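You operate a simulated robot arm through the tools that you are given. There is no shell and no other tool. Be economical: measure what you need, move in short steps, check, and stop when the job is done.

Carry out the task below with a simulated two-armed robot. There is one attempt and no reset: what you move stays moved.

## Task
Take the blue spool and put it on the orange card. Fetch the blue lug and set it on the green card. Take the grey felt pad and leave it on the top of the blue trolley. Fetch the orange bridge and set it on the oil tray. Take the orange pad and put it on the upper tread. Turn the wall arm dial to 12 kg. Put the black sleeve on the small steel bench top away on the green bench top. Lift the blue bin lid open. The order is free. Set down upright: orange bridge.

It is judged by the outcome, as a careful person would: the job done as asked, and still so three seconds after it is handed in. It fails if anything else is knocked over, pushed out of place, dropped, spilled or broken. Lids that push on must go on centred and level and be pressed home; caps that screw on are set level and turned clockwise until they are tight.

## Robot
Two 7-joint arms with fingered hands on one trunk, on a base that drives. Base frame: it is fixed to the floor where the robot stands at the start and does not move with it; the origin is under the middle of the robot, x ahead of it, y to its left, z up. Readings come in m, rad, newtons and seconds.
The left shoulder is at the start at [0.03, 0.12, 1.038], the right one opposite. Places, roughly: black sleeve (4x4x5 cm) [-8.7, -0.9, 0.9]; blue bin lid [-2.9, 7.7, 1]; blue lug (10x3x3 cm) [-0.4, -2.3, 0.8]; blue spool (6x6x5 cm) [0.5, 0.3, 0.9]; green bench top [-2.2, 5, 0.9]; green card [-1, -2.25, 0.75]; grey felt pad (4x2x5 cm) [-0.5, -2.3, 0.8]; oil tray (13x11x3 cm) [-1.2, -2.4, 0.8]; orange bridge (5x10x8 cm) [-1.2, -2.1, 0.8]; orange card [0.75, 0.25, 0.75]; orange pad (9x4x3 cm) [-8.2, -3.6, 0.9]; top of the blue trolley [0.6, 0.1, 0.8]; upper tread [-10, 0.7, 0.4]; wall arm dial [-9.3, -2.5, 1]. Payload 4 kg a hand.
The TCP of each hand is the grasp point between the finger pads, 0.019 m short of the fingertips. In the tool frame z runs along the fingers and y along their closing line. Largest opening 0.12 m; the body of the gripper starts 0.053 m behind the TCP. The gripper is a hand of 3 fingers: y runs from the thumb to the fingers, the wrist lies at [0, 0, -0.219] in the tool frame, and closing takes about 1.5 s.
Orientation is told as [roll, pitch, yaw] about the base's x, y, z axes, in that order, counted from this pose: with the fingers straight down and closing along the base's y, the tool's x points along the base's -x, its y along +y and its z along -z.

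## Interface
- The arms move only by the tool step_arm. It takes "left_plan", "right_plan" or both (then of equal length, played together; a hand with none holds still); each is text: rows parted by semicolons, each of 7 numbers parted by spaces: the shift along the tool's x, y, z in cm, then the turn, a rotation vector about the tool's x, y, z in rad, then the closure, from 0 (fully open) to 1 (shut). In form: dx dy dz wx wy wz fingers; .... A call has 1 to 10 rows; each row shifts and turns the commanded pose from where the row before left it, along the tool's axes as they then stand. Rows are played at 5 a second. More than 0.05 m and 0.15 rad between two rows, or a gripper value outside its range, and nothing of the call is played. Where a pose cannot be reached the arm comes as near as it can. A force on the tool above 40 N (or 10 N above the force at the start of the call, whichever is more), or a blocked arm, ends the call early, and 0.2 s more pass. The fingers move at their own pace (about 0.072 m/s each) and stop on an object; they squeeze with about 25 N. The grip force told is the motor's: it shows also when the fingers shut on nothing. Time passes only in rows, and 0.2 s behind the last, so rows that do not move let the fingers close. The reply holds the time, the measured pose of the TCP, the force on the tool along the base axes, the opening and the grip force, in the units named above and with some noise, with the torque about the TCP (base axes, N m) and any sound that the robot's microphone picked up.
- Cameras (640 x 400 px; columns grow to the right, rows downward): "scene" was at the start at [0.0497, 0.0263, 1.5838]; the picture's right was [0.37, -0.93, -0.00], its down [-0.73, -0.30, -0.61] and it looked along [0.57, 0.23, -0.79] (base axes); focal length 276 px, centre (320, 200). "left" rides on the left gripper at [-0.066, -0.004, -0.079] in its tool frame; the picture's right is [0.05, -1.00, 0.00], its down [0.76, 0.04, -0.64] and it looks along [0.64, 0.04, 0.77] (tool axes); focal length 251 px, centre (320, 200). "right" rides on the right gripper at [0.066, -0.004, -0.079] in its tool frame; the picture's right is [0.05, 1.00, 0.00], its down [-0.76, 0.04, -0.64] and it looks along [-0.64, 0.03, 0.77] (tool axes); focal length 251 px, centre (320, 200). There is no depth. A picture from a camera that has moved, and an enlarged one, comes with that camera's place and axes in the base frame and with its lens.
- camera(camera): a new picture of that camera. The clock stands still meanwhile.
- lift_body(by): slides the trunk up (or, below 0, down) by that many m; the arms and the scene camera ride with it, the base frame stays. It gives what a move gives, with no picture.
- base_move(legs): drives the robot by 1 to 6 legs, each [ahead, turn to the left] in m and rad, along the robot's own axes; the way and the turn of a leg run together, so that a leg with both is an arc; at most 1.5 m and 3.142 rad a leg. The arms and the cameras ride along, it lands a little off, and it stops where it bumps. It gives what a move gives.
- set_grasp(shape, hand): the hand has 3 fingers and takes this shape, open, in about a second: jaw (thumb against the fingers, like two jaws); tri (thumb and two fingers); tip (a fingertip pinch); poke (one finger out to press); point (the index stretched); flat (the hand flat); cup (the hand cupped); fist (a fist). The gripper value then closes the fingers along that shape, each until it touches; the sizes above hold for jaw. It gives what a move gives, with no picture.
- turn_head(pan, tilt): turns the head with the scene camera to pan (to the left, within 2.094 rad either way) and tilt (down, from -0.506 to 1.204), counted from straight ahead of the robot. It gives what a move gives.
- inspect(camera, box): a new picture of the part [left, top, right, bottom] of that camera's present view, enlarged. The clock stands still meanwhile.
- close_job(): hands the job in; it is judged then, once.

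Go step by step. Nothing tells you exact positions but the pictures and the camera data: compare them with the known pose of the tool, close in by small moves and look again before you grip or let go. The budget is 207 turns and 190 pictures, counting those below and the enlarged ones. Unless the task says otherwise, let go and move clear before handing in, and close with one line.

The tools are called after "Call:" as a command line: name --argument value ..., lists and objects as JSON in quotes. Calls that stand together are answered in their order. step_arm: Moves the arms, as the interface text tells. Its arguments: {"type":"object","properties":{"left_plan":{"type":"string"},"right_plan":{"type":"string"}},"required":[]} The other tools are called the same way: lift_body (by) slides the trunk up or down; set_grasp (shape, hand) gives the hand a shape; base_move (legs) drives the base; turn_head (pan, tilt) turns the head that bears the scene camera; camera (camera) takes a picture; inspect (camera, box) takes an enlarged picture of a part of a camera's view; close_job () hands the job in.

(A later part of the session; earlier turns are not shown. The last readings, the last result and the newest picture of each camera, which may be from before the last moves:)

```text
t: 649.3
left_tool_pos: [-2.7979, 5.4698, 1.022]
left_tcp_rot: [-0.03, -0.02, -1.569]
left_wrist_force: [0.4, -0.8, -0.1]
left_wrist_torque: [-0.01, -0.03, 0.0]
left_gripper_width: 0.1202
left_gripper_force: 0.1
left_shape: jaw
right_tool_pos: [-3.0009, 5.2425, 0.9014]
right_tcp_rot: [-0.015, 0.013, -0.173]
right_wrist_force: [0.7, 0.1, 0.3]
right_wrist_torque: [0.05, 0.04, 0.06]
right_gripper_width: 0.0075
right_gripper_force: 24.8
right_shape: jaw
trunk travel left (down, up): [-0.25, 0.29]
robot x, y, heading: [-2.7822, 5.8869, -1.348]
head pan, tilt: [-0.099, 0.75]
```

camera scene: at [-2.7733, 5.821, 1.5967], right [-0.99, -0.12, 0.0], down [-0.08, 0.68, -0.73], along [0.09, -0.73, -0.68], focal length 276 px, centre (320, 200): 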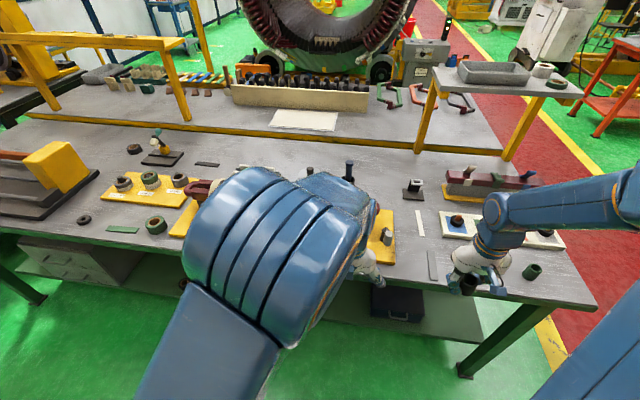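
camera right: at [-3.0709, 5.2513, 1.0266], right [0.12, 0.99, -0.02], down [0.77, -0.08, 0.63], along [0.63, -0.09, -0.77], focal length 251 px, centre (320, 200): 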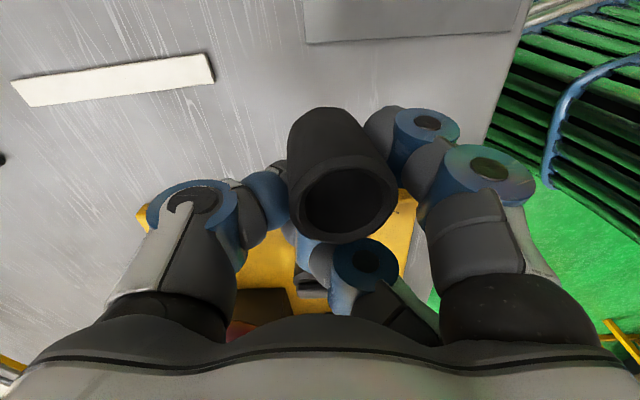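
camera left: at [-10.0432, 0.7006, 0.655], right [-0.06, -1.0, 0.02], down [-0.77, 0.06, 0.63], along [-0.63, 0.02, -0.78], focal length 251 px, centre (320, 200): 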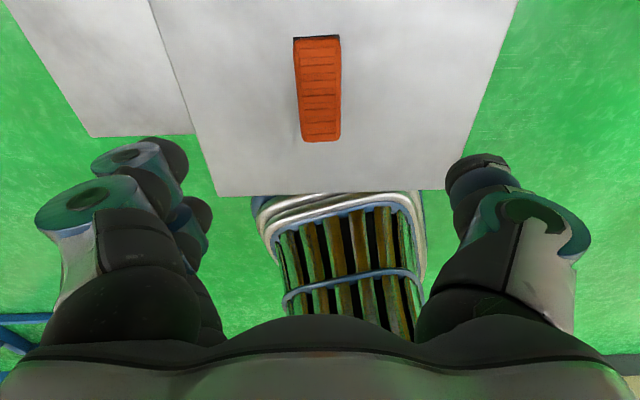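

Call:
step_arm --right_plan "0 0 0.5 0 0 0 1; 0 0 0 0 0 0 1"

Call:
step_arm --right_plan "0 0 0.4 0 0 0 1; 0 0 0 0 0 0 1"

Call:
step_arm --right_plan "0 0 0.4 0 0 0 1; 0 0 0 0 0 0 1"

Call:
camera --camera "right"

```text
t: 649.9
left_tool_pos: [-2.7983, 5.4701, 1.0221]
left_tcp_rot: [-0.028, -0.019, -1.569]
left_wrist_force: [-0.6, -0.5, 0.0]
left_wrist_torque: [0.05, 0.0, 0.01]
left_gripper_width: 0.1201
left_gripper_force: 0.1
left_shape: jaw
right_tool_pos: [-3.0, 5.2417, 0.8972]
right_tcp_rot: [-0.016, 0.012, -0.172]
right_wrist_force: [-0.5, -0.4, -0.3]
right_wrist_torque: [0.03, -0.05, 0.01]
right_gripper_width: 0.0073
right_gripper_force: 25.1
right_shape: jaw
trunk travel left (down, up): [-0.25, 0.29]
robot x, y, heading: [-2.7797, 5.888, -1.349]
head pan, tilt: [-0.099, 0.75]
```

```text
t: 650.5
left_tool_pos: [-2.7977, 5.4715, 1.0226]
left_tcp_rot: [-0.03, -0.02, -1.569]
left_wrist_force: [0.0, -0.3, -0.6]
left_wrist_torque: [0.0, 0.01, 0.0]
left_gripper_width: 0.12
left_gripper_force: 0.2
left_shape: jaw
right_tool_pos: [-2.9994, 5.2412, 0.8921]
right_tcp_rot: [-0.016, 0.013, -0.172]
right_wrist_force: [0.4, 0.6, -0.2]
right_wrist_torque: [0.0, -0.01, 0.0]
right_gripper_width: 0.0071
right_gripper_force: 25.2
right_shape: jaw
trunk travel left (down, up): [-0.25, 0.29]
robot x, y, heading: [-2.7813, 5.8853, -1.348]
head pan, tilt: [-0.099, 0.75]
```

```text
t: 651.1
left_tool_pos: [-2.7971, 5.4702, 1.022]
left_tcp_rot: [-0.032, -0.019, -1.569]
left_wrist_force: [0.8, 0.0, -0.2]
left_wrist_torque: [-0.01, 0.0, 0.0]
left_gripper_width: 0.1202
left_gripper_force: 0.1
left_shape: jaw
right_tool_pos: [-3.0006, 5.2421, 0.8883]
right_tcp_rot: [-0.016, 0.012, -0.172]
right_wrist_force: [-0.9, 0.7, 0.0]
right_wrist_torque: [0.02, 0.03, 0.01]
right_gripper_width: 0.0072
right_gripper_force: 25.1
right_shape: jaw
trunk travel left (down, up): [-0.25, 0.29]
robot x, y, heading: [-2.7798, 5.8841, -1.35]
head pan, tilt: [-0.099, 0.75]
```

```text
29 pictures are left
camera right: at [-3.0649, 5.2506, 0.9689], right [0.12, 0.99, -0.01], down [0.77, -0.08, 0.63], along [0.63, -0.09, -0.77], focal length 251 px, centre (320, 200)
```

right: 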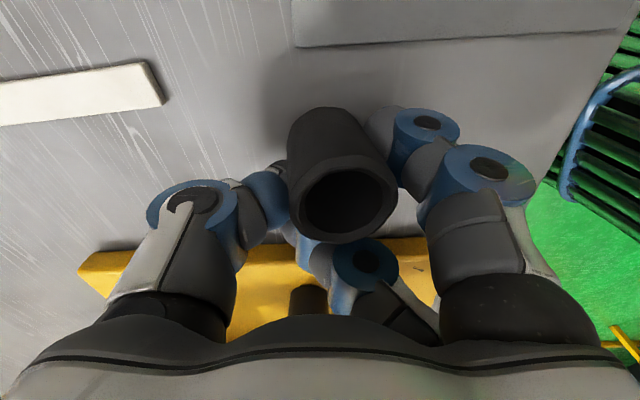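

Call:
step_arm --right_plan "0.3 0 0.5 0 0 0 1; 0 0 0 0 0 0 1"

Call:
step_arm --right_plan "0 0 0.4 0 0 0 1; 0 0 0 0 0 0 1"

Call:
step_arm --right_plan "0 0 0.4 0 0 0 1; 0 0 0 0 0 0 1"

Call:
step_arm --right_plan "0 0 0.4 0 0 0 1; 0 0 0 0 0 0 1"

```text
t: 651.7
left_tool_pos: [-2.7976, 5.4718, 1.0223]
left_tcp_rot: [-0.03, -0.018, -1.569]
left_wrist_force: [0.4, 0.2, 0.7]
left_wrist_torque: [0.02, 0.04, 0.02]
left_gripper_width: 0.1201
left_gripper_force: 0.2
left_shape: jaw
right_tool_pos: [-3.0026, 5.2413, 0.8824]
right_tcp_rot: [-0.017, 0.013, -0.174]
right_wrist_force: [0.9, 0.4, 3.9]
right_wrist_torque: [0.08, 0.07, 0.01]
right_gripper_width: 0.0076
right_gripper_force: 24.8
right_shape: jaw
trunk travel left (down, up): [-0.25, 0.29]
robot x, y, heading: [-2.7782, 5.8871, -1.347]
head pan, tilt: [-0.099, 0.75]
```

```text
t: 652.3
left_tool_pos: [-2.7973, 5.471, 1.0228]
left_tcp_rot: [-0.03, -0.021, -1.57]
left_wrist_force: [0.6, 0.0, 0.3]
left_wrist_torque: [0.01, -0.03, 0.0]
left_gripper_width: 0.12
left_gripper_force: 0.0
left_shape: jaw
right_tool_pos: [-3.0022, 5.2419, 0.8821]
right_tcp_rot: [-0.019, 0.012, -0.174]
right_wrist_force: [3.3, -1.7, 16.7]
right_wrist_torque: [0.32, 0.22, -0.07]
right_gripper_width: 0.0085
right_gripper_force: 24.8
right_shape: jaw
trunk travel left (down, up): [-0.25, 0.29]
robot x, y, heading: [-2.7752, 5.8863, -1.349]
head pan, tilt: [-0.099, 0.75]
```

```text
t: 652.9
left_tool_pos: [-2.7967, 5.4732, 1.023]
left_tcp_rot: [-0.034, -0.02, -1.568]
left_wrist_force: [-0.4, 1.1, -0.1]
left_wrist_torque: [0.0, 0.02, -0.02]
left_gripper_width: 0.1199
left_gripper_force: 0.1
left_shape: jaw
right_tool_pos: [-3.0017, 5.2437, 0.8791]
right_tcp_rot: [-0.022, 0.012, -0.172]
right_wrist_force: [6.0, -1.5, 34.4]
right_wrist_torque: [0.54, 0.42, -0.11]
right_gripper_width: 0.0101
right_gripper_force: 24.9
right_shape: jaw
trunk travel left (down, up): [-0.25, 0.29]
robot x, y, heading: [-2.781, 5.8834, -1.346]
head pan, tilt: [-0.099, 0.75]
```

```text
t: 653.4
left_tool_pos: [-2.7972, 5.4727, 1.0225]
left_tcp_rot: [-0.03, -0.021, -1.569]
left_wrist_force: [-0.1, 0.1, -0.6]
left_wrist_torque: [0.02, -0.02, -0.01]
left_gripper_width: 0.1202
left_gripper_force: 0.0
left_shape: jaw
right_tool_pos: [-3.0022, 5.2399, 0.8797]
right_tcp_rot: [-0.027, 0.009, -0.174]
right_wrist_force: [2.8, 6.0, 25.6]
right_wrist_torque: [0.71, 0.4, -0.19]
right_gripper_width: 0.0101
right_gripper_force: 25.7
right_shape: jaw
trunk travel left (down, up): [-0.25, 0.29]
robot x, y, heading: [-2.7795, 5.8854, -1.348]
head pan, tilt: [-0.099, 0.75]
stopped in row 2 (right hand): the force on the tool passed its limit (the readings are from after the stop); the commanded pose is now the measured one
```

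Down. I'll ease off, open and rise straight up.

Call:
step_arm --right_plan "0 0 -0.5 0 0 0 0.9; 0 0 0 0 0 0 0.6; 0 0 0 0 0 0 0.35; 0 0 0 0 0 0 0.25; 0 0 0 0 0 0 0.25; 0 0 0 0 0 0 0.25; 0 0 -2 0 0 0 0.25; 0 0 -4.5 0 0 0 0.25; 0 0 -4.5 0 0 0 0.25"

Call:
camera --camera "right"

```text
t: 655.4
left_tool_pos: [-2.7985, 5.4705, 1.0221]
left_tcp_rot: [-0.03, -0.02, -1.568]
left_wrist_force: [0.0, 0.9, 0.0]
left_wrist_torque: [0.0, 0.01, -0.04]
left_gripper_width: 0.12
left_gripper_force: 0.1
left_shape: jaw
right_tool_pos: [-3.002, 5.2425, 0.9891]
right_tcp_rot: [-0.021, 0.01, -0.172]
right_wrist_force: [-0.4, 0.1, 0.1]
right_wrist_torque: [0.02, 0.01, -0.03]
right_gripper_width: 0.0899
right_gripper_force: 0.0
right_shape: jaw
trunk travel left (down, up): [-0.25, 0.29]
robot x, y, heading: [-2.7786, 5.8863, -1.347]
head pan, tilt: [-0.099, 0.75]
```

```text
28 pictures are left
camera right: at [-3.0656, 5.2511, 1.0702], right [0.12, 0.99, -0.02], down [0.77, -0.08, 0.63], along [0.63, -0.09, -0.77], focal length 251 px, centre (320, 200)
```

right: 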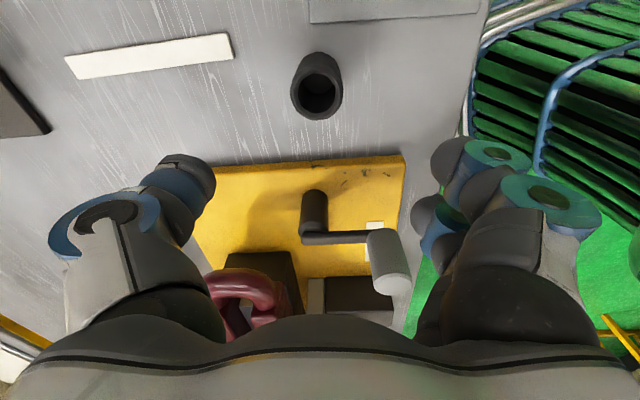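

The sleeve stands on the green bench. Last is the bin lid: I'll bring the hands back, back off and turn to the shelf.

Call:
step_arm --right_plan "0 0 -4.5 0 0 0.14 0; 0 4 0 0 0 0.14 0; 0 4 0 0 0 0.14 0; 0 4 0 0 0 0.14 0; 0 0 0 0 0 0.14 0; 0 0 0 0 0 0.14 0; 0 0 0 0 0 0.14 0; 0 0 0 0 0 0.14 0; 0 0 0 0 0 0.14 0; 0 0 0 0 0 0.14 0" --left_plan "3 0 -3 0 0 0 0; 3 0 -1 0 0 0 0; 3 0 -1 0 0 0 0; 0 0 0 0 0 0 0; 0 0 0 0 0 0 0; 0 0 0 0 0 0 0; 0 0 0 0 0 0 0; 0 0 0 0 0 0 0; 0 0 0 0 0 0 0; 0 0 0 0 0 0 0"

Call:
base_move --legs '[[-0.3, 0]]'

Call:
base_move --legs '[[0, 0.8]]'

Call:
base_move --legs '[[0, 0.8]]'

Call:
base_move --legs '[[0, 0.8]]'

Call:
base_move --legs '[[0, 0.5]]'

Call:
turn_head --pan 0.1 --tilt 0.45

Call:
camera --camera "scene"

```text
t: 657.6
left_tool_pos: [-2.7965, 5.5616, 1.0706]
left_tcp_rot: [-0.03, -0.018, -1.568]
left_wrist_force: [0.3, 0.5, -0.7]
left_wrist_torque: [0.04, 0.0, 0.0]
left_gripper_width: 0.1202
left_gripper_force: 0.1
left_shape: jaw
right_tool_pos: [-2.9485, 5.3517, 1.0325]
right_tcp_rot: [-0.015, -0.02, -1.576]
right_wrist_force: [0.0, 0.2, 0.1]
right_wrist_torque: [0.01, -0.04, 0.01]
right_gripper_width: 0.12
right_gripper_force: 0.1
right_shape: jaw
trunk travel left (down, up): [-0.25, 0.29]
robot x, y, heading: [-2.7777, 5.8834, -1.351]
head pan, tilt: [-0.099, 0.75]
```

```text
t: 659.6
left_tool_pos: [-2.8613, 5.8534, 1.0714]
left_tcp_rot: [-0.03, -0.022, -1.569]
left_wrist_force: [-0.6, 0.1, 0.4]
left_wrist_torque: [-0.03, 0.0, -0.01]
left_gripper_width: 0.12
left_gripper_force: 0.0
left_shape: jaw
right_tool_pos: [-3.0152, 5.6424, 1.0328]
right_tcp_rot: [-0.016, -0.02, -1.572]
right_wrist_force: [-0.2, 0.0, -0.5]
right_wrist_torque: [-0.01, -0.01, 0.0]
right_gripper_width: 0.1197
right_gripper_force: 0.0
right_shape: jaw
trunk travel left (down, up): [-0.25, 0.29]
robot x, y, heading: [-2.8458, 6.1816, -1.35]
head pan, tilt: [-0.099, 0.75]
```

```text
t: 662.3
left_tool_pos: [-2.6203, 5.9384, 1.0715]
left_tcp_rot: [-0.032, -0.02, -0.778]
left_wrist_force: [0.3, 0.5, 0.4]
left_wrist_torque: [-0.06, -0.01, 0.01]
left_gripper_width: 0.1202
left_gripper_force: 0.1
left_shape: jaw
right_tool_pos: [-2.5793, 5.6803, 1.0334]
right_tcp_rot: [-0.019, -0.019, -0.783]
right_wrist_force: [0.8, 0.1, 0.0]
right_wrist_torque: [-0.05, -0.01, 0.02]
right_gripper_width: 0.1198
right_gripper_force: 0.0
right_shape: jaw
trunk travel left (down, up): [-0.25, 0.29]
robot x, y, heading: [-2.8703, 6.1318, -0.551]
head pan, tilt: [-0.099, 0.75]
stopped in leg 1: the robot was blocked; the commanded pose is now the measured one
```

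```text
t: 665.2
left_tool_pos: [-2.5634, 6.1739, 1.0706]
left_tcp_rot: [-0.033, -0.022, 0.013]
left_wrist_force: [-0.4, 1.1, 0.6]
left_wrist_torque: [-0.04, -0.01, -0.02]
left_gripper_width: 0.1201
left_gripper_force: 0.0
left_shape: jaw
right_tool_pos: [-2.3497, 6.0217, 1.0321]
right_tcp_rot: [-0.02, -0.02, 0.01]
right_wrist_force: [0.6, 0.4, 1.1]
right_wrist_torque: [-0.04, -0.03, 0.0]
right_gripper_width: 0.12
right_gripper_force: 0.1
right_shape: jaw
trunk travel left (down, up): [-0.25, 0.29]
robot x, y, heading: [-2.8625, 6.078, 0.254]
head pan, tilt: [-0.099, 0.75]
stopped in leg 1: the robot was blocked; the commanded pose is now the measured one
```

```text
t: 667.7
left_tool_pos: [-2.7182, 6.3593, 1.0712]
left_tcp_rot: [-0.031, -0.021, 0.808]
left_wrist_force: [-0.3, 1.0, 0.5]
left_wrist_torque: [0.02, -0.01, -0.02]
left_gripper_width: 0.1199
left_gripper_force: 0.0
left_shape: jaw
right_tool_pos: [-2.4596, 6.4055, 1.0318]
right_tcp_rot: [-0.016, -0.017, 0.806]
right_wrist_force: [0.1, -0.6, -0.1]
right_wrist_torque: [0.0, 0.0, -0.01]
right_gripper_width: 0.1197
right_gripper_force: 0.1
right_shape: jaw
trunk travel left (down, up): [-0.25, 0.29]
robot x, y, heading: [-2.8111, 6.0526, 1.051]
head pan, tilt: [-0.099, 0.75]
```

```text
t: 669.5
left_tool_pos: [-2.8759, 6.3654, 1.0715]
left_tcp_rot: [-0.03, -0.021, 1.31]
left_wrist_force: [0.4, 0.6, -0.1]
left_wrist_torque: [0.01, 0.0, 0.01]
left_gripper_width: 0.1199
left_gripper_force: 0.0
left_shape: jaw
right_tool_pos: [-2.6742, 6.5301, 1.0324]
right_tcp_rot: [-0.017, -0.017, 1.305]
right_wrist_force: [0.1, 0.3, -0.3]
right_wrist_torque: [-0.04, 0.02, 0.01]
right_gripper_width: 0.1199
right_gripper_force: 0.0
right_shape: jaw
trunk travel left (down, up): [-0.25, 0.29]
robot x, y, heading: [-2.7839, 6.0539, 1.547]
head pan, tilt: [-0.099, 0.75]
```

```text
t: 670.3
left_tool_pos: [-2.8749, 6.3658, 1.0724]
left_tcp_rot: [-0.029, -0.02, 1.309]
left_wrist_force: [0.6, -0.4, 0.3]
left_wrist_torque: [0.01, 0.03, -0.01]
left_gripper_width: 0.1198
left_gripper_force: 0.1
left_shape: jaw
right_tool_pos: [-2.6714, 6.5297, 1.0325]
right_tcp_rot: [-0.016, -0.02, 1.304]
right_wrist_force: [-0.3, -1.1, 0.1]
right_wrist_torque: [0.05, 0.0, 0.01]
right_gripper_width: 0.12
right_gripper_force: 0.2
right_shape: jaw
trunk travel left (down, up): [-0.25, 0.29]
robot x, y, heading: [-2.7845, 6.0488, 1.547]
head pan, tilt: [0.099, 0.45]
```

```text
27 pictures are left
camera scene: at [-2.7885, 6.1211, 1.623], right [1.0, 0.07, 0.0], down [0.03, -0.43, -0.9], along [-0.07, 0.9, -0.44], focal length 276 px, centre (320, 200)
```

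scene: 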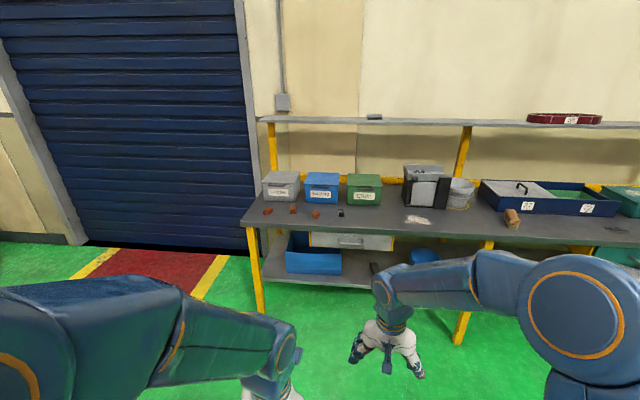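

Call:
inspect --camera "scene" --box '[240, 150, 400, 240]'

```text
4.00 times, centred on (320, 195) of scene
camera zoom: at [-2.7885, 6.1211, 1.623], right [1.0, 0.07, 0.0], down [0.03, -0.43, -0.9], along [-0.07, 0.9, -0.44], focal length 1104 px, centre (320, 220)
```

zoom: 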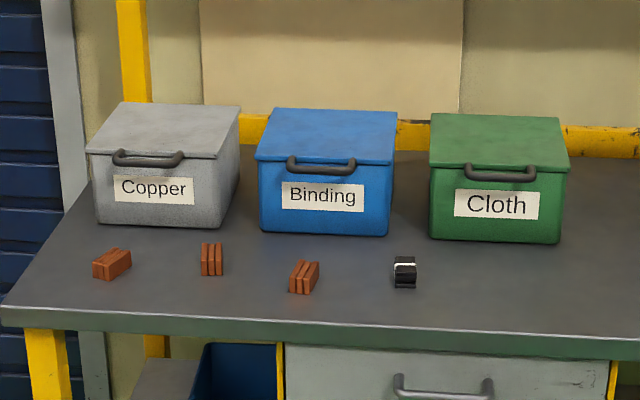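

The blue "Binding" bin has a front handle at about (-2.89, 7.53, 1.01) and a hinge at the rear. I'll pull the right hand back, drive up to the shelf and swing the left hand to point forward.

Call:
step_arm --right_plan "4 -2 -2 0 0 0 0; 4 -2 -2 0 0 0 0; 4 -2 -2 0 0 0 0; 2 -3 -2 0 0 0 0; 0 -3 -2 0 0 0 0" --left_plan "0 0 -3 0 0 0 0; 0 0 -3 0 0 0 0; 0 0 -3 0 0 0 0; 0 0 -3 0 0 0 0; 0 0 0 0 0 0 0"

Call:
base_move --legs '[[0.7, 0]]'

Call:
turn_head --pan 0.1 --tilt 0.75

Call:
camera --camera "scene"

```text
t: 671.5
left_tool_pos: [-2.8808, 6.3646, 1.192]
left_tcp_rot: [-0.029, -0.021, 1.311]
left_wrist_force: [0.7, 0.1, 0.5]
left_wrist_torque: [0.01, -0.01, 0.05]
left_gripper_width: 0.1198
left_gripper_force: 0.1
left_shape: jaw
right_tool_pos: [-2.5966, 6.3613, 1.1307]
right_tcp_rot: [-0.018, -0.018, 1.304]
right_wrist_force: [0.2, 0.3, -0.9]
right_wrist_torque: [-0.02, 0.02, 0.0]
right_gripper_width: 0.1201
right_gripper_force: 0.1
right_shape: jaw
trunk travel left (down, up): [-0.25, 0.29]
robot x, y, heading: [-2.7841, 6.0519, 1.552]
head pan, tilt: [0.099, 0.45]
```

```text
t: 675.4
left_tool_pos: [-2.8637, 7.0682, 1.1904]
left_tcp_rot: [-0.03, -0.02, 1.314]
left_wrist_force: [0.3, 0.8, 0.4]
left_wrist_torque: [0.0, -0.05, -0.02]
left_gripper_width: 0.1201
left_gripper_force: 0.0
left_shape: jaw
right_tool_pos: [-2.5785, 7.0651, 1.131]
right_tcp_rot: [-0.017, -0.017, 1.309]
right_wrist_force: [0.9, 0.1, 0.0]
right_wrist_torque: [-0.02, 0.0, 0.02]
right_gripper_width: 0.12
right_gripper_force: 0.1
right_shape: jaw
trunk travel left (down, up): [-0.25, 0.29]
robot x, y, heading: [-2.7656, 6.7516, 1.547]
head pan, tilt: [0.099, 0.45]
```

```text
t: 676.1
left_tool_pos: [-2.8633, 7.0669, 1.19]
left_tcp_rot: [-0.03, -0.022, 1.312]
left_wrist_force: [-0.1, -0.4, -0.1]
left_wrist_torque: [0.02, -0.03, -0.01]
left_gripper_width: 0.1202
left_gripper_force: 0.1
left_shape: jaw
right_tool_pos: [-2.5794, 7.0642, 1.1316]
right_tcp_rot: [-0.017, -0.018, 1.307]
right_wrist_force: [0.8, -0.5, 0.2]
right_wrist_torque: [-0.01, 0.03, 0.03]
right_gripper_width: 0.1199
right_gripper_force: 0.0
right_shape: jaw
trunk travel left (down, up): [-0.25, 0.29]
robot x, y, heading: [-2.7669, 6.7544, 1.551]
head pan, tilt: [0.099, 0.75]
```

```text
25 pictures are left
camera scene: at [-2.7721, 6.8147, 1.5967], right [1.0, 0.08, 0.0], down [0.05, -0.68, -0.73], along [-0.06, 0.73, -0.68], focal length 276 px, centre (320, 200)
```

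scene: 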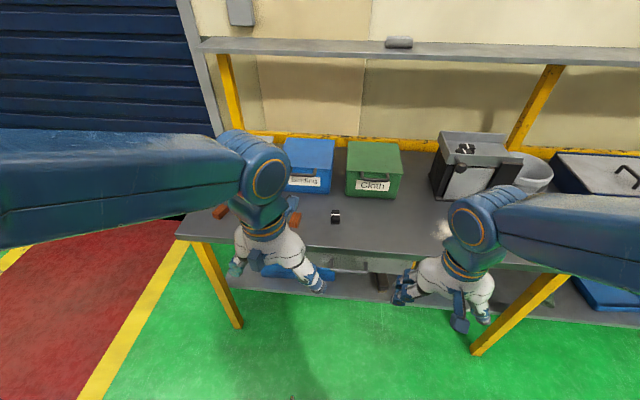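

Call:
inspect --camera "scene" --box '[250, 120, 370, 220]'

```text
4.00 times, centred on (310, 170) of scene
camera zoom: at [-2.7721, 6.8147, 1.5967], right [1.0, 0.08, 0.0], down [0.05, -0.68, -0.73], along [-0.06, 0.73, -0.68], focal length 1104 px, centre (360, 320)
```

zoom: 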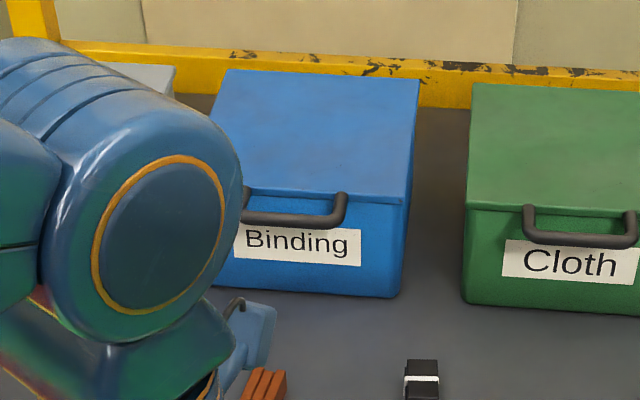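

I now have good positions: handle bar at (-2.903, 7.621, 0.968), hinge at y ≈ 7.88, shelf top ≈ 0.85. I'll point the left hand forward, closed like a beak, and get ready to lift from under the bar.

Call:
step_arm --left_plan "0 0 0 0 0 -0.13 0.5; 0 0 0 0 0 -0.128 0.8; -3.1 0 0 0 -0.142 0 1; -3.1 0 0 0 -0.143 0 1; -3.1 0 0 0 -0.143 0 1; -3.1 0 0 0 -0.143 0 1; -3.1 0 0 0 -0.143 0 1; -3.1 0 0 0 -0.143 0 1; -2.8 0 0 0 -0.143 0 1; -2.8 0 0 0 -0.143 0 1"

Call:
step_arm --left_plan "-2.8 0 0 0 -0.143 0 1; -2.8 0 0 0 -0.143 0 1; 0 0 0 0 -0.12 0 1; 4.8 0 0 0 0 -0.14 1; 0 0 0 0 0 -0.14 1; 0 0 0 0 0 -0.14 1; 0 0 0 0 0 -0.14 1; 0 0 0 0 0 -0.14 1; 0 0 0 0 0 -0.14 1; 0 0 0 0 0 -0.14 1"

Call:
camera --camera "scene"

```text
t: 678.4
left_tool_pos: [-2.8654, 7.2367, 1.2562]
left_tcp_rot: [-0.053, -0.869, 1.613]
left_wrist_force: [0.2, -0.1, 0.0]
left_wrist_torque: [0.01, -0.02, -0.05]
left_gripper_width: 0.0001
left_gripper_force: 25.3
left_shape: jaw
left hand out of reach, approached as far as the arm can: row 9, 10
right_tool_pos: [-2.5798, 7.0653, 1.1313]
right_tcp_rot: [-0.018, -0.017, 1.307]
right_wrist_force: [-0.7, -0.7, 0.2]
right_wrist_torque: [0.0, 0.01, -0.02]
right_gripper_width: 0.1201
right_gripper_force: 0.0
right_shape: jaw
trunk travel left (down, up): [-0.25, 0.29]
robot x, y, heading: [-2.7695, 6.7524, 1.543]
head pan, tilt: [0.099, 0.75]
```

```text
t: 680.5
left_tool_pos: [-2.8819, 7.2178, 1.2917]
left_tcp_rot: [-0.897, -0.36, 2.699]
left_wrist_force: [-0.1, 0.5, -0.3]
left_wrist_torque: [-0.02, -0.01, -0.03]
left_gripper_width: 0.0
left_gripper_force: 24.4
left_shape: jaw
left hand out of reach, approached as far as the arm can: row 1, 2, 3, 4
right_tool_pos: [-2.5776, 7.064, 1.1309]
right_tcp_rot: [-0.018, -0.02, 1.307]
right_wrist_force: [-0.6, -0.3, -0.5]
right_wrist_torque: [0.01, 0.02, 0.0]
right_gripper_width: 0.1199
right_gripper_force: 0.0
right_shape: jaw
trunk travel left (down, up): [-0.25, 0.29]
robot x, y, heading: [-2.7655, 6.7499, 1.548]
head pan, tilt: [0.099, 0.75]
```

```text
23 pictures are left
camera scene: at [-2.7717, 6.8149, 1.5966], right [1.0, 0.08, 0.0], down [0.05, -0.68, -0.73], along [-0.06, 0.73, -0.68], focal length 276 px, centre (320, 200)
```

scene: 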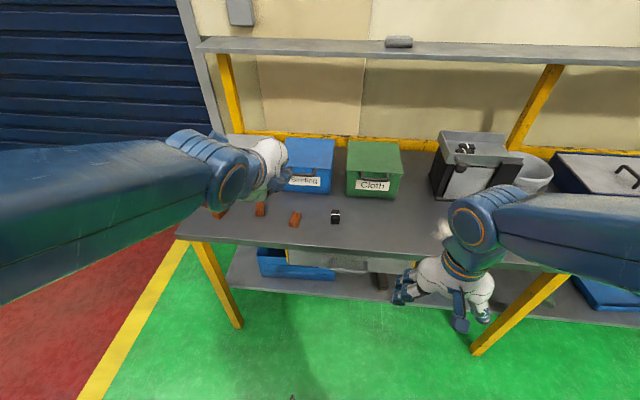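

Call:
step_arm --left_plan "1 2.84 3.19 0 0 0 1; 1 2.84 3.19 0 0 0 1; 1 2.84 3.19 0 0 0 1; 1 2.84 3.19 0 0 0 1; 1 2.84 3.19 0 0 0 1; 1 2.84 3.19 0 0 0 1; 1 2.84 3.19 0 0 0 1"

Call:
step_arm --left_plan "0 0 0 0.0956 -0.086 0 1; 0 0 0 0.0956 -0.086 0 1; 0 0 0 0.0956 -0.086 0 1; 0 0 0 0.0956 -0.086 0 1; 0 0 0 0.0956 -0.086 0 1; 0 0 0 0 0 -0.14 1; 0 0 0 0 0 -0.14 1; 0 0 0 0 0 -0.14 1"

```text
t: 682.1
left_tool_pos: [-2.8538, 7.2499, 1.0311]
left_tcp_rot: [-0.896, -0.367, 2.7]
left_wrist_force: [0.0, -0.4, 0.3]
left_wrist_torque: [0.02, 0.04, 0.03]
left_gripper_width: 0.0
left_gripper_force: 25.2
left_shape: jaw
left hand out of reach, approached as far as the arm can: row 6, 7
right_tool_pos: [-2.5779, 7.0657, 1.1314]
right_tcp_rot: [-0.013, -0.016, 1.306]
right_wrist_force: [0.5, -0.1, 0.3]
right_wrist_torque: [-0.03, 0.02, 0.03]
right_gripper_width: 0.1198
right_gripper_force: 0.0
right_shape: jaw
trunk travel left (down, up): [-0.25, 0.29]
robot x, y, heading: [-2.7651, 6.7524, 1.549]
head pan, tilt: [0.099, 0.75]
```

```text
t: 684.0
left_tool_pos: [-2.8134, 7.2872, 1.1644]
left_tcp_rot: [-1.565, -0.098, -3.139]
left_wrist_force: [0.4, -0.5, -0.6]
left_wrist_torque: [-0.03, -0.02, -0.02]
left_gripper_width: 0.0
left_gripper_force: 24.6
left_shape: jaw
left hand out of reach, approached as far as the arm can: row 3, 4, 5, 6, 7, 8
right_tool_pos: [-2.5806, 7.0644, 1.1317]
right_tcp_rot: [-0.018, -0.02, 1.307]
right_wrist_force: [0.4, -0.3, -0.3]
right_wrist_torque: [0.0, -0.04, 0.0]
right_gripper_width: 0.1199
right_gripper_force: 0.2
right_shape: jaw
trunk travel left (down, up): [-0.25, 0.29]
robot x, y, heading: [-2.7632, 6.756, 1.546]
head pan, tilt: [0.099, 0.75]
```

Call:
step_arm --left_plan "0 0 4.8 0 0 0 1; 0 0 4.8 0 0 0 1; 0 4 0 0 0 0 1; 0 4 0 0 0 0 1; 0 0 0 0 0 0 1"

```text
t: 685.1
left_tool_pos: [-2.7598, 7.3571, 1.1423]
left_tcp_rot: [-1.572, -0.091, -3.138]
left_wrist_force: [0.7, 0.4, -0.1]
left_wrist_torque: [-0.02, -0.04, -0.01]
left_gripper_width: 0.0001
left_gripper_force: 24.7
left_shape: jaw
left hand out of reach, approached as far as the arm can: row 1, 2, 3, 4
right_tool_pos: [-2.5804, 7.0656, 1.1314]
right_tcp_rot: [-0.019, -0.019, 1.307]
right_wrist_force: [-1.2, -1.0, -1.1]
right_wrist_torque: [0.0, 0.06, 0.03]
right_gripper_width: 0.12
right_gripper_force: 0.1
right_shape: jaw
trunk travel left (down, up): [-0.25, 0.29]
robot x, y, heading: [-2.7626, 6.7556, 1.546]
head pan, tilt: [0.099, 0.75]
```

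This roll is awkward for the arm. I'll unroll the hand to the pose that worked at the dial and lift with the closed fingers from below.

Call:
step_arm --left_plan "0 0 0 0 0 0.145 1; 0 0 0 0 0 0.145 1; 0 0 0 0 0 0.145 1; 0 0 0 0 0 0.145 1; 0 0 0 0 0 0.145 1; 0 0 0 0 0 0.145 1; 0 0 0 0 0 0.145 1; 0 0 0 0 0 0.145 1; 0 0 0 0 0 0.145 1; 0 0 0 0 0 0.145 1"

```text
t: 687.4
left_tool_pos: [-2.7583, 7.3569, 1.1412]
left_tcp_rot: [-1.646, -1.542, -3.066]
left_wrist_force: [-0.9, 0.1, 0.2]
left_wrist_torque: [0.03, 0.01, 0.01]
left_gripper_width: 0.0
left_gripper_force: 25.0
left_shape: jaw
right_tool_pos: [-2.5787, 7.0651, 1.1315]
right_tcp_rot: [-0.018, -0.02, 1.307]
right_wrist_force: [0.4, 0.3, 1.2]
right_wrist_torque: [-0.01, -0.03, 0.03]
right_gripper_width: 0.1203
right_gripper_force: 0.1
right_shape: jaw
trunk travel left (down, up): [-0.25, 0.29]
robot x, y, heading: [-2.7645, 6.7559, 1.545]
head pan, tilt: [0.099, 0.75]
```

Call:
step_arm --left_plan "0 4.4 0 0 0 0 1; 0 4.4 0 0 0 0 1; 0 4.3 0 0 0 0 1; 4.2 0 0 0 0 0 1; 4.2 0 0 0 0 0 1; 4.2 0 0 0 0 0 1; 4.2 0 0 0 0 0 1; 4.2 0 0 0 0 0 1; 0 0 0 0 0 0 1"

Call:
camera --camera "left"

Call:
inspect --camera "scene" --box '[220, 110, 380, 250]'

```text
t: 689.4
left_tool_pos: [-2.835, 7.3221, 1.0145]
left_tcp_rot: [-1.588, -1.535, -3.125]
left_wrist_force: [-0.3, -0.6, 0.4]
left_wrist_torque: [0.02, 0.01, -0.01]
left_gripper_width: 0.0001
left_gripper_force: 25.8
left_shape: jaw
left hand out of reach, approached as far as the arm can: row 5, 6, 7, 8
right_tool_pos: [-2.5798, 7.0657, 1.1305]
right_tcp_rot: [-0.017, -0.019, 1.306]
right_wrist_force: [-0.5, 0.1, 0.0]
right_wrist_torque: [-0.01, 0.02, 0.04]
right_gripper_width: 0.12
right_gripper_force: 0.1
right_shape: jaw
trunk travel left (down, up): [-0.25, 0.29]
robot x, y, heading: [-2.7612, 6.7527, 1.548]
head pan, tilt: [0.099, 0.75]
```

```text
22 pictures are left
camera left: at [-2.8347, 7.2453, 1.0795], right [1.0, 0.0, -0.02], down [-0.02, -0.64, -0.77], along [-0.01, 0.77, -0.64], focal length 251 px, centre (320, 200)
```

left: 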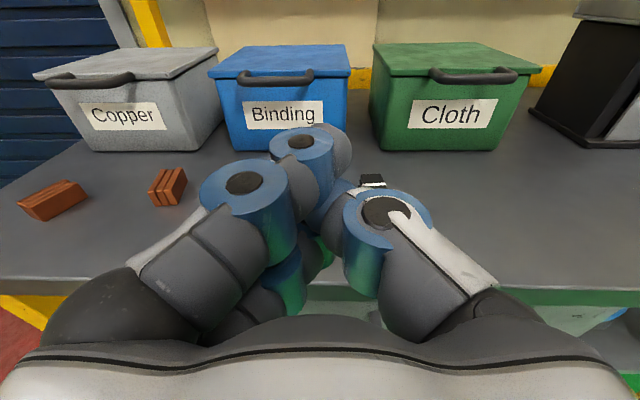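

```text
2.86 times, centred on (300, 180) of scene
camera zoom: at [-2.7721, 6.8152, 1.5966], right [1.0, 0.08, 0.0], down [0.05, -0.68, -0.73], along [-0.06, 0.73, -0.68], focal length 789 px, centre (377, 257)
```

zoom: 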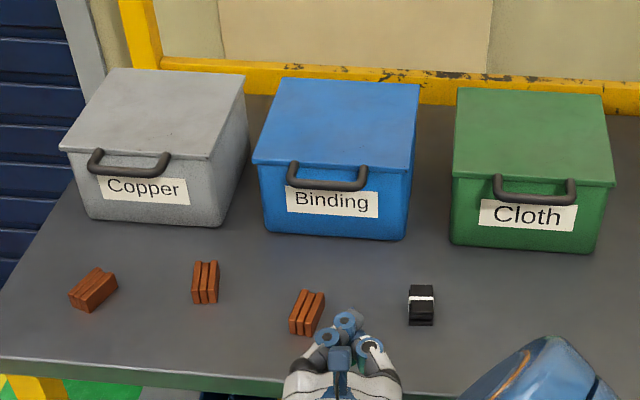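

The view is clear now. I'll tilt the fingers down a little to clear the brown block, use the trunk for height, and drive forward over the shelf.

Call:
step_arm --left_plan "0 0 0 0 0.145 0 1; 0 0 0 0 0.145 0 1; 0 0 0 0 0.145 0 1; 0 0 0 0 0.145 0 1; 0 3 0 0 0 0 1; 0 2.5 0 0 0 0 1; 0 0 0 0 0 0 1"

Call:
base_move --legs '[[0.2, 0]]'

Call:
camera --camera "left"

```text
t: 691.0
left_tool_pos: [-2.8921, 7.3231, 1.0114]
left_tcp_rot: [-0.062, -0.991, 1.622]
left_wrist_force: [-0.2, 0.3, 0.2]
left_wrist_torque: [-0.01, -0.01, -0.01]
left_gripper_width: 0.0002
left_gripper_force: 25.3
left_shape: jaw
right_tool_pos: [-2.5778, 7.0643, 1.1316]
right_tcp_rot: [-0.017, -0.019, 1.307]
right_wrist_force: [0.6, 0.6, -0.4]
right_wrist_torque: [-0.01, 0.0, -0.01]
right_gripper_width: 0.1201
right_gripper_force: 0.0
right_shape: jaw
trunk travel left (down, up): [-0.25, 0.29]
robot x, y, heading: [-2.7656, 6.7504, 1.543]
head pan, tilt: [0.099, 0.75]
```

```text
t: 692.5
left_tool_pos: [-2.8856, 7.5256, 1.0112]
left_tcp_rot: [-0.062, -0.991, 1.625]
left_wrist_force: [-0.1, 0.4, 0.2]
left_wrist_torque: [-0.02, -0.01, -0.01]
left_gripper_width: 0.0
left_gripper_force: 25.5
left_shape: jaw
right_tool_pos: [-2.574, 7.2686, 1.1318]
right_tcp_rot: [-0.017, -0.017, 1.308]
right_wrist_force: [0.0, -0.2, 0.8]
right_wrist_torque: [-0.04, -0.01, 0.01]
right_gripper_width: 0.12
right_gripper_force: 0.0
right_shape: jaw
trunk travel left (down, up): [-0.25, 0.29]
robot x, y, heading: [-2.7609, 6.9574, 1.548]
head pan, tilt: [0.099, 0.75]
```

```text
20 pictures are left
camera left: at [-2.8868, 7.4974, 1.1096], right [1.0, -0.03, -0.01], down [-0.03, -0.96, -0.29], along [0.0, 0.29, -0.96], focal length 251 px, centre (320, 200)
```

left: 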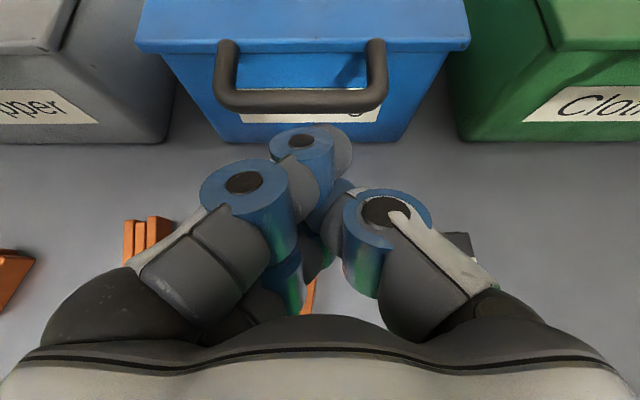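

Call:
lift_body --by -0.085

Call:
base_move --legs '[[0.075, 0]]'

Call:
camera --camera "left"

```text
t: 693.8
left_tool_pos: [-2.8877, 7.5246, 0.9269]
left_tcp_rot: [-0.062, -0.992, 1.623]
left_wrist_force: [1.0, -0.2, 0.0]
left_wrist_torque: [-0.02, 0.01, 0.03]
left_gripper_width: 0.0001
left_gripper_force: 25.0
left_shape: jaw
right_tool_pos: [-2.5755, 7.2676, 1.0458]
right_tcp_rot: [-0.018, -0.019, 1.309]
right_wrist_force: [0.3, 0.6, 0.7]
right_wrist_torque: [-0.01, 0.04, 0.0]
right_gripper_width: 0.12
right_gripper_force: 0.1
right_shape: jaw
trunk travel left (down, up): [-0.165, 0.375]
robot x, y, heading: [-2.757, 6.9594, 1.552]
head pan, tilt: [0.099, 0.75]
```

```text
t: 694.8
left_tool_pos: [-2.8857, 7.601, 0.9253]
left_tcp_rot: [-0.061, -0.989, 1.625]
left_wrist_force: [-0.5, 0.0, -0.1]
left_wrist_torque: [-0.01, -0.01, -0.01]
left_gripper_width: 0.0001
left_gripper_force: 24.8
left_shape: jaw
right_tool_pos: [-2.5715, 7.3457, 1.0456]
right_tcp_rot: [-0.016, -0.017, 1.309]
right_wrist_force: [-0.4, -0.3, -0.3]
right_wrist_torque: [-0.04, 0.03, -0.01]
right_gripper_width: 0.1199
right_gripper_force: 0.1
right_shape: jaw
trunk travel left (down, up): [-0.165, 0.375]
robot x, y, heading: [-2.7587, 7.0293, 1.553]
head pan, tilt: [0.099, 0.75]
```

```text
19 pictures are left
camera left: at [-2.885, 7.5736, 1.0244], right [1.0, -0.03, -0.01], down [-0.03, -0.96, -0.29], along [0.0, 0.29, -0.96], focal length 251 px, centre (320, 200)
```

left: 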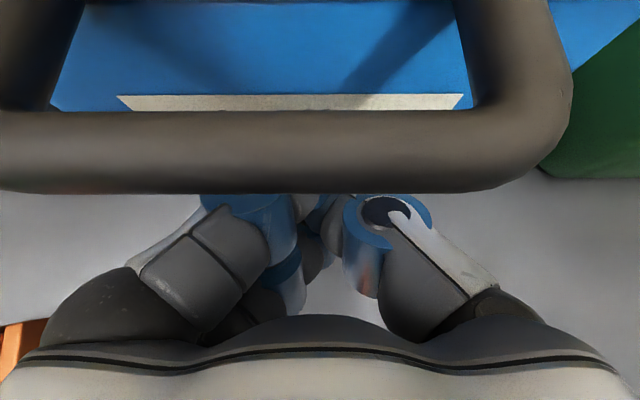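

The fingers are right under the bar. I'll lift along the lid's arc.

Call:
step_arm --left_plan "-3.45 0 -2.03 0 0 0 1; -3.09 0 -1.67 0 0 0 1; -3.48 0 -1.08 0 0 0 1; -3.39 0 -0.31 0 0 0 1; -3.08 0 0.13 0 0 0 1; -3.46 0 0.72 0 0 0 1; 0 0 0 0 0 0 1"

Call:
camera --camera "scene"

```text
t: 696.4
left_tool_pos: [-2.8909, 7.6749, 1.1182]
left_tcp_rot: [-0.063, -0.993, 1.623]
left_wrist_force: [0.2, -1.7, -0.6]
left_wrist_torque: [0.02, 0.01, 0.0]
left_gripper_width: 0.0
left_gripper_force: 24.6
left_shape: jaw
right_tool_pos: [-2.5729, 7.3433, 1.0475]
right_tcp_rot: [-0.018, -0.02, 1.309]
right_wrist_force: [0.4, -0.6, -0.1]
right_wrist_torque: [-0.02, -0.01, -0.02]
right_gripper_width: 0.1197
right_gripper_force: 0.0
right_shape: jaw
trunk travel left (down, up): [-0.165, 0.375]
robot x, y, heading: [-2.7597, 7.0323, 1.546]
head pan, tilt: [0.099, 0.75]
```

```text
18 pictures are left
camera scene: at [-2.7656, 7.0925, 1.5116], right [1.0, 0.08, 0.0], down [0.05, -0.68, -0.73], along [-0.06, 0.73, -0.68], focal length 276 px, centre (320, 200)
```

scene: 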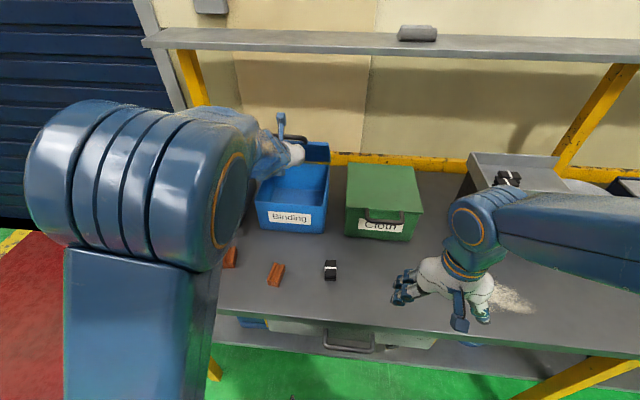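

The lid is opening well. I'll keep pushing it up and back past vertical.

Call:
step_arm --left_plan "-3.49 0 1.3 0 0 0 1; -3.17 0 2.1 0 0 0 1; -3.04 0 2.79 0 0 0 1; -2.2 0 3.34 0 0 0 1; 0 0 0 0 0 0 1"

Call:
camera --camera "scene"

Call:
camera --camera "left"

```text
t: 697.6
left_tool_pos: [-2.9013, 7.7015, 1.1306]
left_tcp_rot: [0.006, -1.034, 1.625]
left_wrist_force: [0.6, -1.6, -0.4]
left_wrist_torque: [-0.02, -0.01, -0.01]
left_gripper_width: 0.0
left_gripper_force: 24.9
left_shape: jaw
left hand out of reach, approached as far as the arm can: row 1, 2, 3, 4
right_tool_pos: [-2.5724, 7.3425, 1.0462]
right_tcp_rot: [-0.016, -0.02, 1.31]
right_wrist_force: [0.4, 0.2, 0.9]
right_wrist_torque: [-0.04, 0.0, 0.03]
right_gripper_width: 0.1199
right_gripper_force: 0.1
right_shape: jaw
trunk travel left (down, up): [-0.165, 0.375]
robot x, y, heading: [-2.7538, 7.0304, 1.552]
head pan, tilt: [0.099, 0.75]
```

```text
17 pictures are left
camera scene: at [-2.7653, 7.0927, 1.5116], right [1.0, 0.08, 0.0], down [0.05, -0.68, -0.73], along [-0.06, 0.73, -0.68], focal length 276 px, centre (320, 200)
```

scene: 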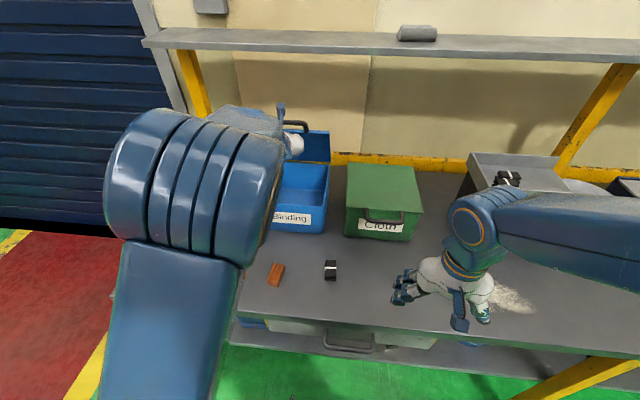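

```text
16 pictures are left
camera left: at [-2.8954, 7.6692, 1.228], right [1.0, 0.03, -0.05], down [0.01, -0.95, -0.33], along [-0.06, 0.33, -0.94], focal length 251 px, centre (320, 200)
```

left: 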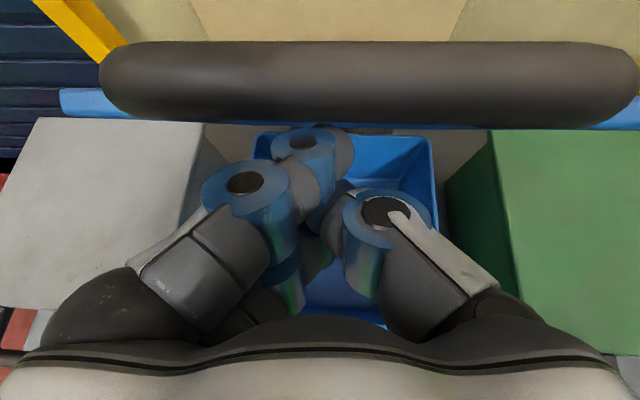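

The lid is at about 53°. I'll level the hand for more reach, move the base 4 cm closer and push straight back along the lid's underside.

Call:
step_arm --left_plan "0 0 0 0 -0.145 0 1; 0 0 0 0 -0.145 0 1; 0 0 0 0 -0.145 0 1; 0 0 0 0 -0.1 0 1; 0 0 0 0 0 0 1"

Call:
base_move --legs '[[0.04, 0]]'

Call:
step_arm --left_plan "0 0 3 0 0 0 1; 0 0 3 0 0 0 1; 0 0 3 0 0 0 1; 0 0 0 0 0 0 1"

Call:
camera --camera "scene"

```text
t: 698.8
left_tool_pos: [-2.9011, 7.7007, 1.1296]
left_tcp_rot: [1.04, -1.567, 0.592]
left_wrist_force: [-0.6, -0.8, 0.3]
left_wrist_torque: [-0.01, -0.01, 0.0]
left_gripper_width: 0.0001
left_gripper_force: 25.3
left_shape: jaw
right_tool_pos: [-2.5723, 7.3427, 1.0459]
right_tcp_rot: [-0.018, -0.02, 1.309]
right_wrist_force: [0.0, -1.3, 0.8]
right_wrist_torque: [0.01, 0.0, 0.04]
right_gripper_width: 0.1201
right_gripper_force: 0.2
right_shape: jaw
trunk travel left (down, up): [-0.165, 0.375]
robot x, y, heading: [-2.7612, 7.0316, 1.543]
head pan, tilt: [0.099, 0.75]
```

```text
t: 699.7
left_tool_pos: [-2.8999, 7.7451, 1.1273]
left_tcp_rot: [0.377, -1.564, 1.254]
left_wrist_force: [-0.4, 1.1, -0.5]
left_wrist_torque: [0.05, 0.01, 0.0]
left_gripper_width: 0.0
left_gripper_force: 25.5
left_shape: jaw
right_tool_pos: [-2.5722, 7.3858, 1.0453]
right_tcp_rot: [-0.018, -0.015, 1.31]
right_wrist_force: [-0.2, 0.5, -0.6]
right_wrist_torque: [-0.04, -0.01, 0.02]
right_gripper_width: 0.1198
right_gripper_force: 0.0
right_shape: jaw
trunk travel left (down, up): [-0.165, 0.375]
robot x, y, heading: [-2.7597, 7.0738, 1.551]
head pan, tilt: [0.099, 0.75]
```

```text
t: 700.7
left_tool_pos: [-2.8921, 7.8109, 1.1374]
left_tcp_rot: [0.611, -1.568, 1.015]
left_wrist_force: [-0.3, -0.4, 0.4]
left_wrist_torque: [0.0, -0.01, 0.01]
left_gripper_width: 0.0001
left_gripper_force: 24.9
left_shape: jaw
left hand out of reach, approached as far as the arm can: row 3
right_tool_pos: [-2.5716, 7.3835, 1.0462]
right_tcp_rot: [-0.018, -0.02, 1.308]
right_wrist_force: [0.4, 0.5, -0.4]
right_wrist_torque: [-0.01, -0.01, -0.01]
right_gripper_width: 0.1199
right_gripper_force: 0.0
right_shape: jaw
trunk travel left (down, up): [-0.165, 0.375]
robot x, y, heading: [-2.757, 7.0724, 1.544]
head pan, tilt: [0.099, 0.75]
```

```text
15 pictures are left
camera scene: at [-2.7642, 7.1333, 1.5116], right [1.0, 0.08, 0.0], down [0.05, -0.68, -0.73], along [-0.06, 0.73, -0.68], focal length 276 px, centre (320, 200)
```

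scene: 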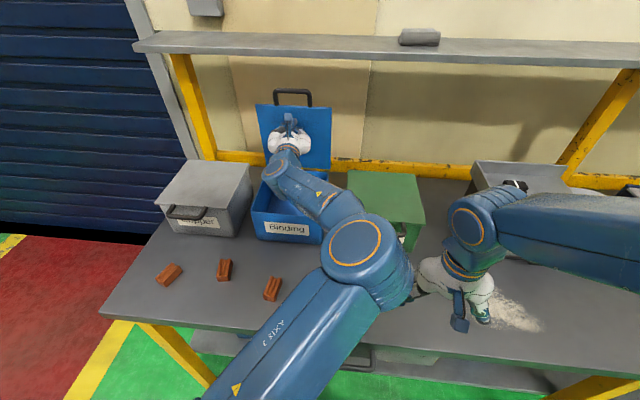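

Nearly vertical. I'll shift the shoulders up in small alternating steps for more reach, then push the last few centimetres.

Call:
step_arm --left_plan "3.5 0 0 0 0 0 1; 0 0 0 0 0 0 1"

Call:
lift_body --by 0.045

Call:
step_arm --left_plan "2 0 1 0 0 0 1; 0 0 3 0 0 0 1; 0 0 3 0 0 0 1; 0 0 3 0 0 0 1; 0 0 0 0 0 0 1"

Call:
camera --camera "scene"

```text
t: 701.3
left_tool_pos: [-2.8878, 7.8025, 1.1041]
left_tcp_rot: [0.485, -1.568, 1.146]
left_wrist_force: [-0.9, 0.3, -1.0]
left_wrist_torque: [-0.01, 0.01, -0.01]
left_gripper_width: 0.0003
left_gripper_force: 25.3
left_shape: jaw
left hand out of reach, approached as far as the arm can: row 1
right_tool_pos: [-2.5711, 7.3832, 1.0455]
right_tcp_rot: [-0.015, -0.019, 1.309]
right_wrist_force: [-0.4, -0.5, -0.1]
right_wrist_torque: [-0.04, 0.0, 0.02]
right_gripper_width: 0.1201
right_gripper_force: 0.1
right_shape: jaw
trunk travel left (down, up): [-0.165, 0.375]
robot x, y, heading: [-2.7598, 7.0715, 1.545]
head pan, tilt: [0.099, 0.75]
```

```text
t: 702.1
left_tool_pos: [-2.8876, 7.8031, 1.1493]
left_tcp_rot: [0.442, -1.566, 1.188]
left_wrist_force: [0.1, -0.1, 0.3]
left_wrist_torque: [0.02, -0.04, -0.01]
left_gripper_width: 0.0001
left_gripper_force: 25.0
left_shape: jaw
right_tool_pos: [-2.572, 7.3841, 1.091]
right_tcp_rot: [-0.019, -0.016, 1.308]
right_wrist_force: [0.8, -0.4, 0.2]
right_wrist_torque: [0.06, 0.0, -0.03]
right_gripper_width: 0.1199
right_gripper_force: 0.1
right_shape: jaw
trunk travel left (down, up): [-0.21, 0.33]
robot x, y, heading: [-2.7562, 7.0684, 1.546]
head pan, tilt: [0.099, 0.75]
```

```text
t: 703.4
left_tool_pos: [-2.8529, 7.8243, 1.1598]
left_tcp_rot: [0.465, -1.566, 1.165]
left_wrist_force: [-0.7, -0.6, -0.8]
left_wrist_torque: [0.01, -0.01, -0.01]
left_gripper_width: 0.0
left_gripper_force: 24.3
left_shape: jaw
left hand out of reach, approached as far as the arm can: row 1, 2, 3, 4
right_tool_pos: [-2.5719, 7.384, 1.0918]
right_tcp_rot: [-0.019, -0.019, 1.309]
right_wrist_force: [0.1, 0.6, 0.0]
right_wrist_torque: [0.0, -0.03, -0.01]
right_gripper_width: 0.1201
right_gripper_force: 0.0
right_shape: jaw
trunk travel left (down, up): [-0.21, 0.33]
robot x, y, heading: [-2.7564, 7.0754, 1.549]
head pan, tilt: [0.099, 0.75]
```

```text
14 pictures are left
camera scene: at [-2.7646, 7.1333, 1.5566], right [1.0, 0.08, 0.0], down [0.05, -0.68, -0.73], along [-0.06, 0.73, -0.68], focal length 276 px, centre (320, 200)
```

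scene: 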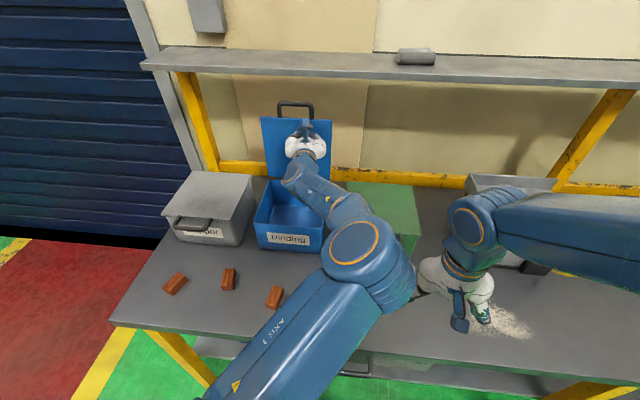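

Call:
step_arm --left_plan "0 0 0 -0.12 0 0 1; 0 0 0 -0.12 0 0 1; 0 0 0 -0.12 0 0 1; 0 0 3 0 0 0 1; 0 0 3 0 0 0 1; 0 0 0 0 0 0 1"

```text
t: 704.8
left_tool_pos: [-2.8652, 7.83, 1.1718]
left_tcp_rot: [0.709, -1.565, 1.281]
left_wrist_force: [0.3, 0.1, 0.0]
left_wrist_torque: [0.04, -0.03, -0.02]
left_gripper_width: 0.0
left_gripper_force: 25.1
left_shape: jaw
left hand out of reach, approached as far as the arm can: row 4, 5
right_tool_pos: [-2.5722, 7.3834, 1.0918]
right_tcp_rot: [-0.017, -0.019, 1.309]
right_wrist_force: [0.0, 0.7, 0.0]
right_wrist_torque: [0.01, 0.0, -0.01]
right_gripper_width: 0.1199
right_gripper_force: 0.0
right_shape: jaw
trunk travel left (down, up): [-0.21, 0.33]
robot x, y, heading: [-2.7582, 7.0739, 1.549]
head pan, tilt: [0.099, 0.75]
```

Call:
inspect --camera "scene" --box '[240, 80, 360, 260]'

```text
2.22 times, centred on (300, 170) of scene
camera zoom: at [-2.7645, 7.1335, 1.5566], right [1.0, 0.08, 0.0], down [0.05, -0.68, -0.73], along [-0.06, 0.73, -0.68], focal length 614 px, centre (364, 267)
```

zoom: 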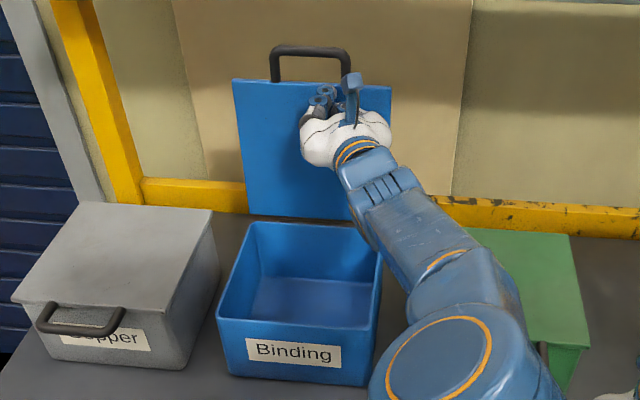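

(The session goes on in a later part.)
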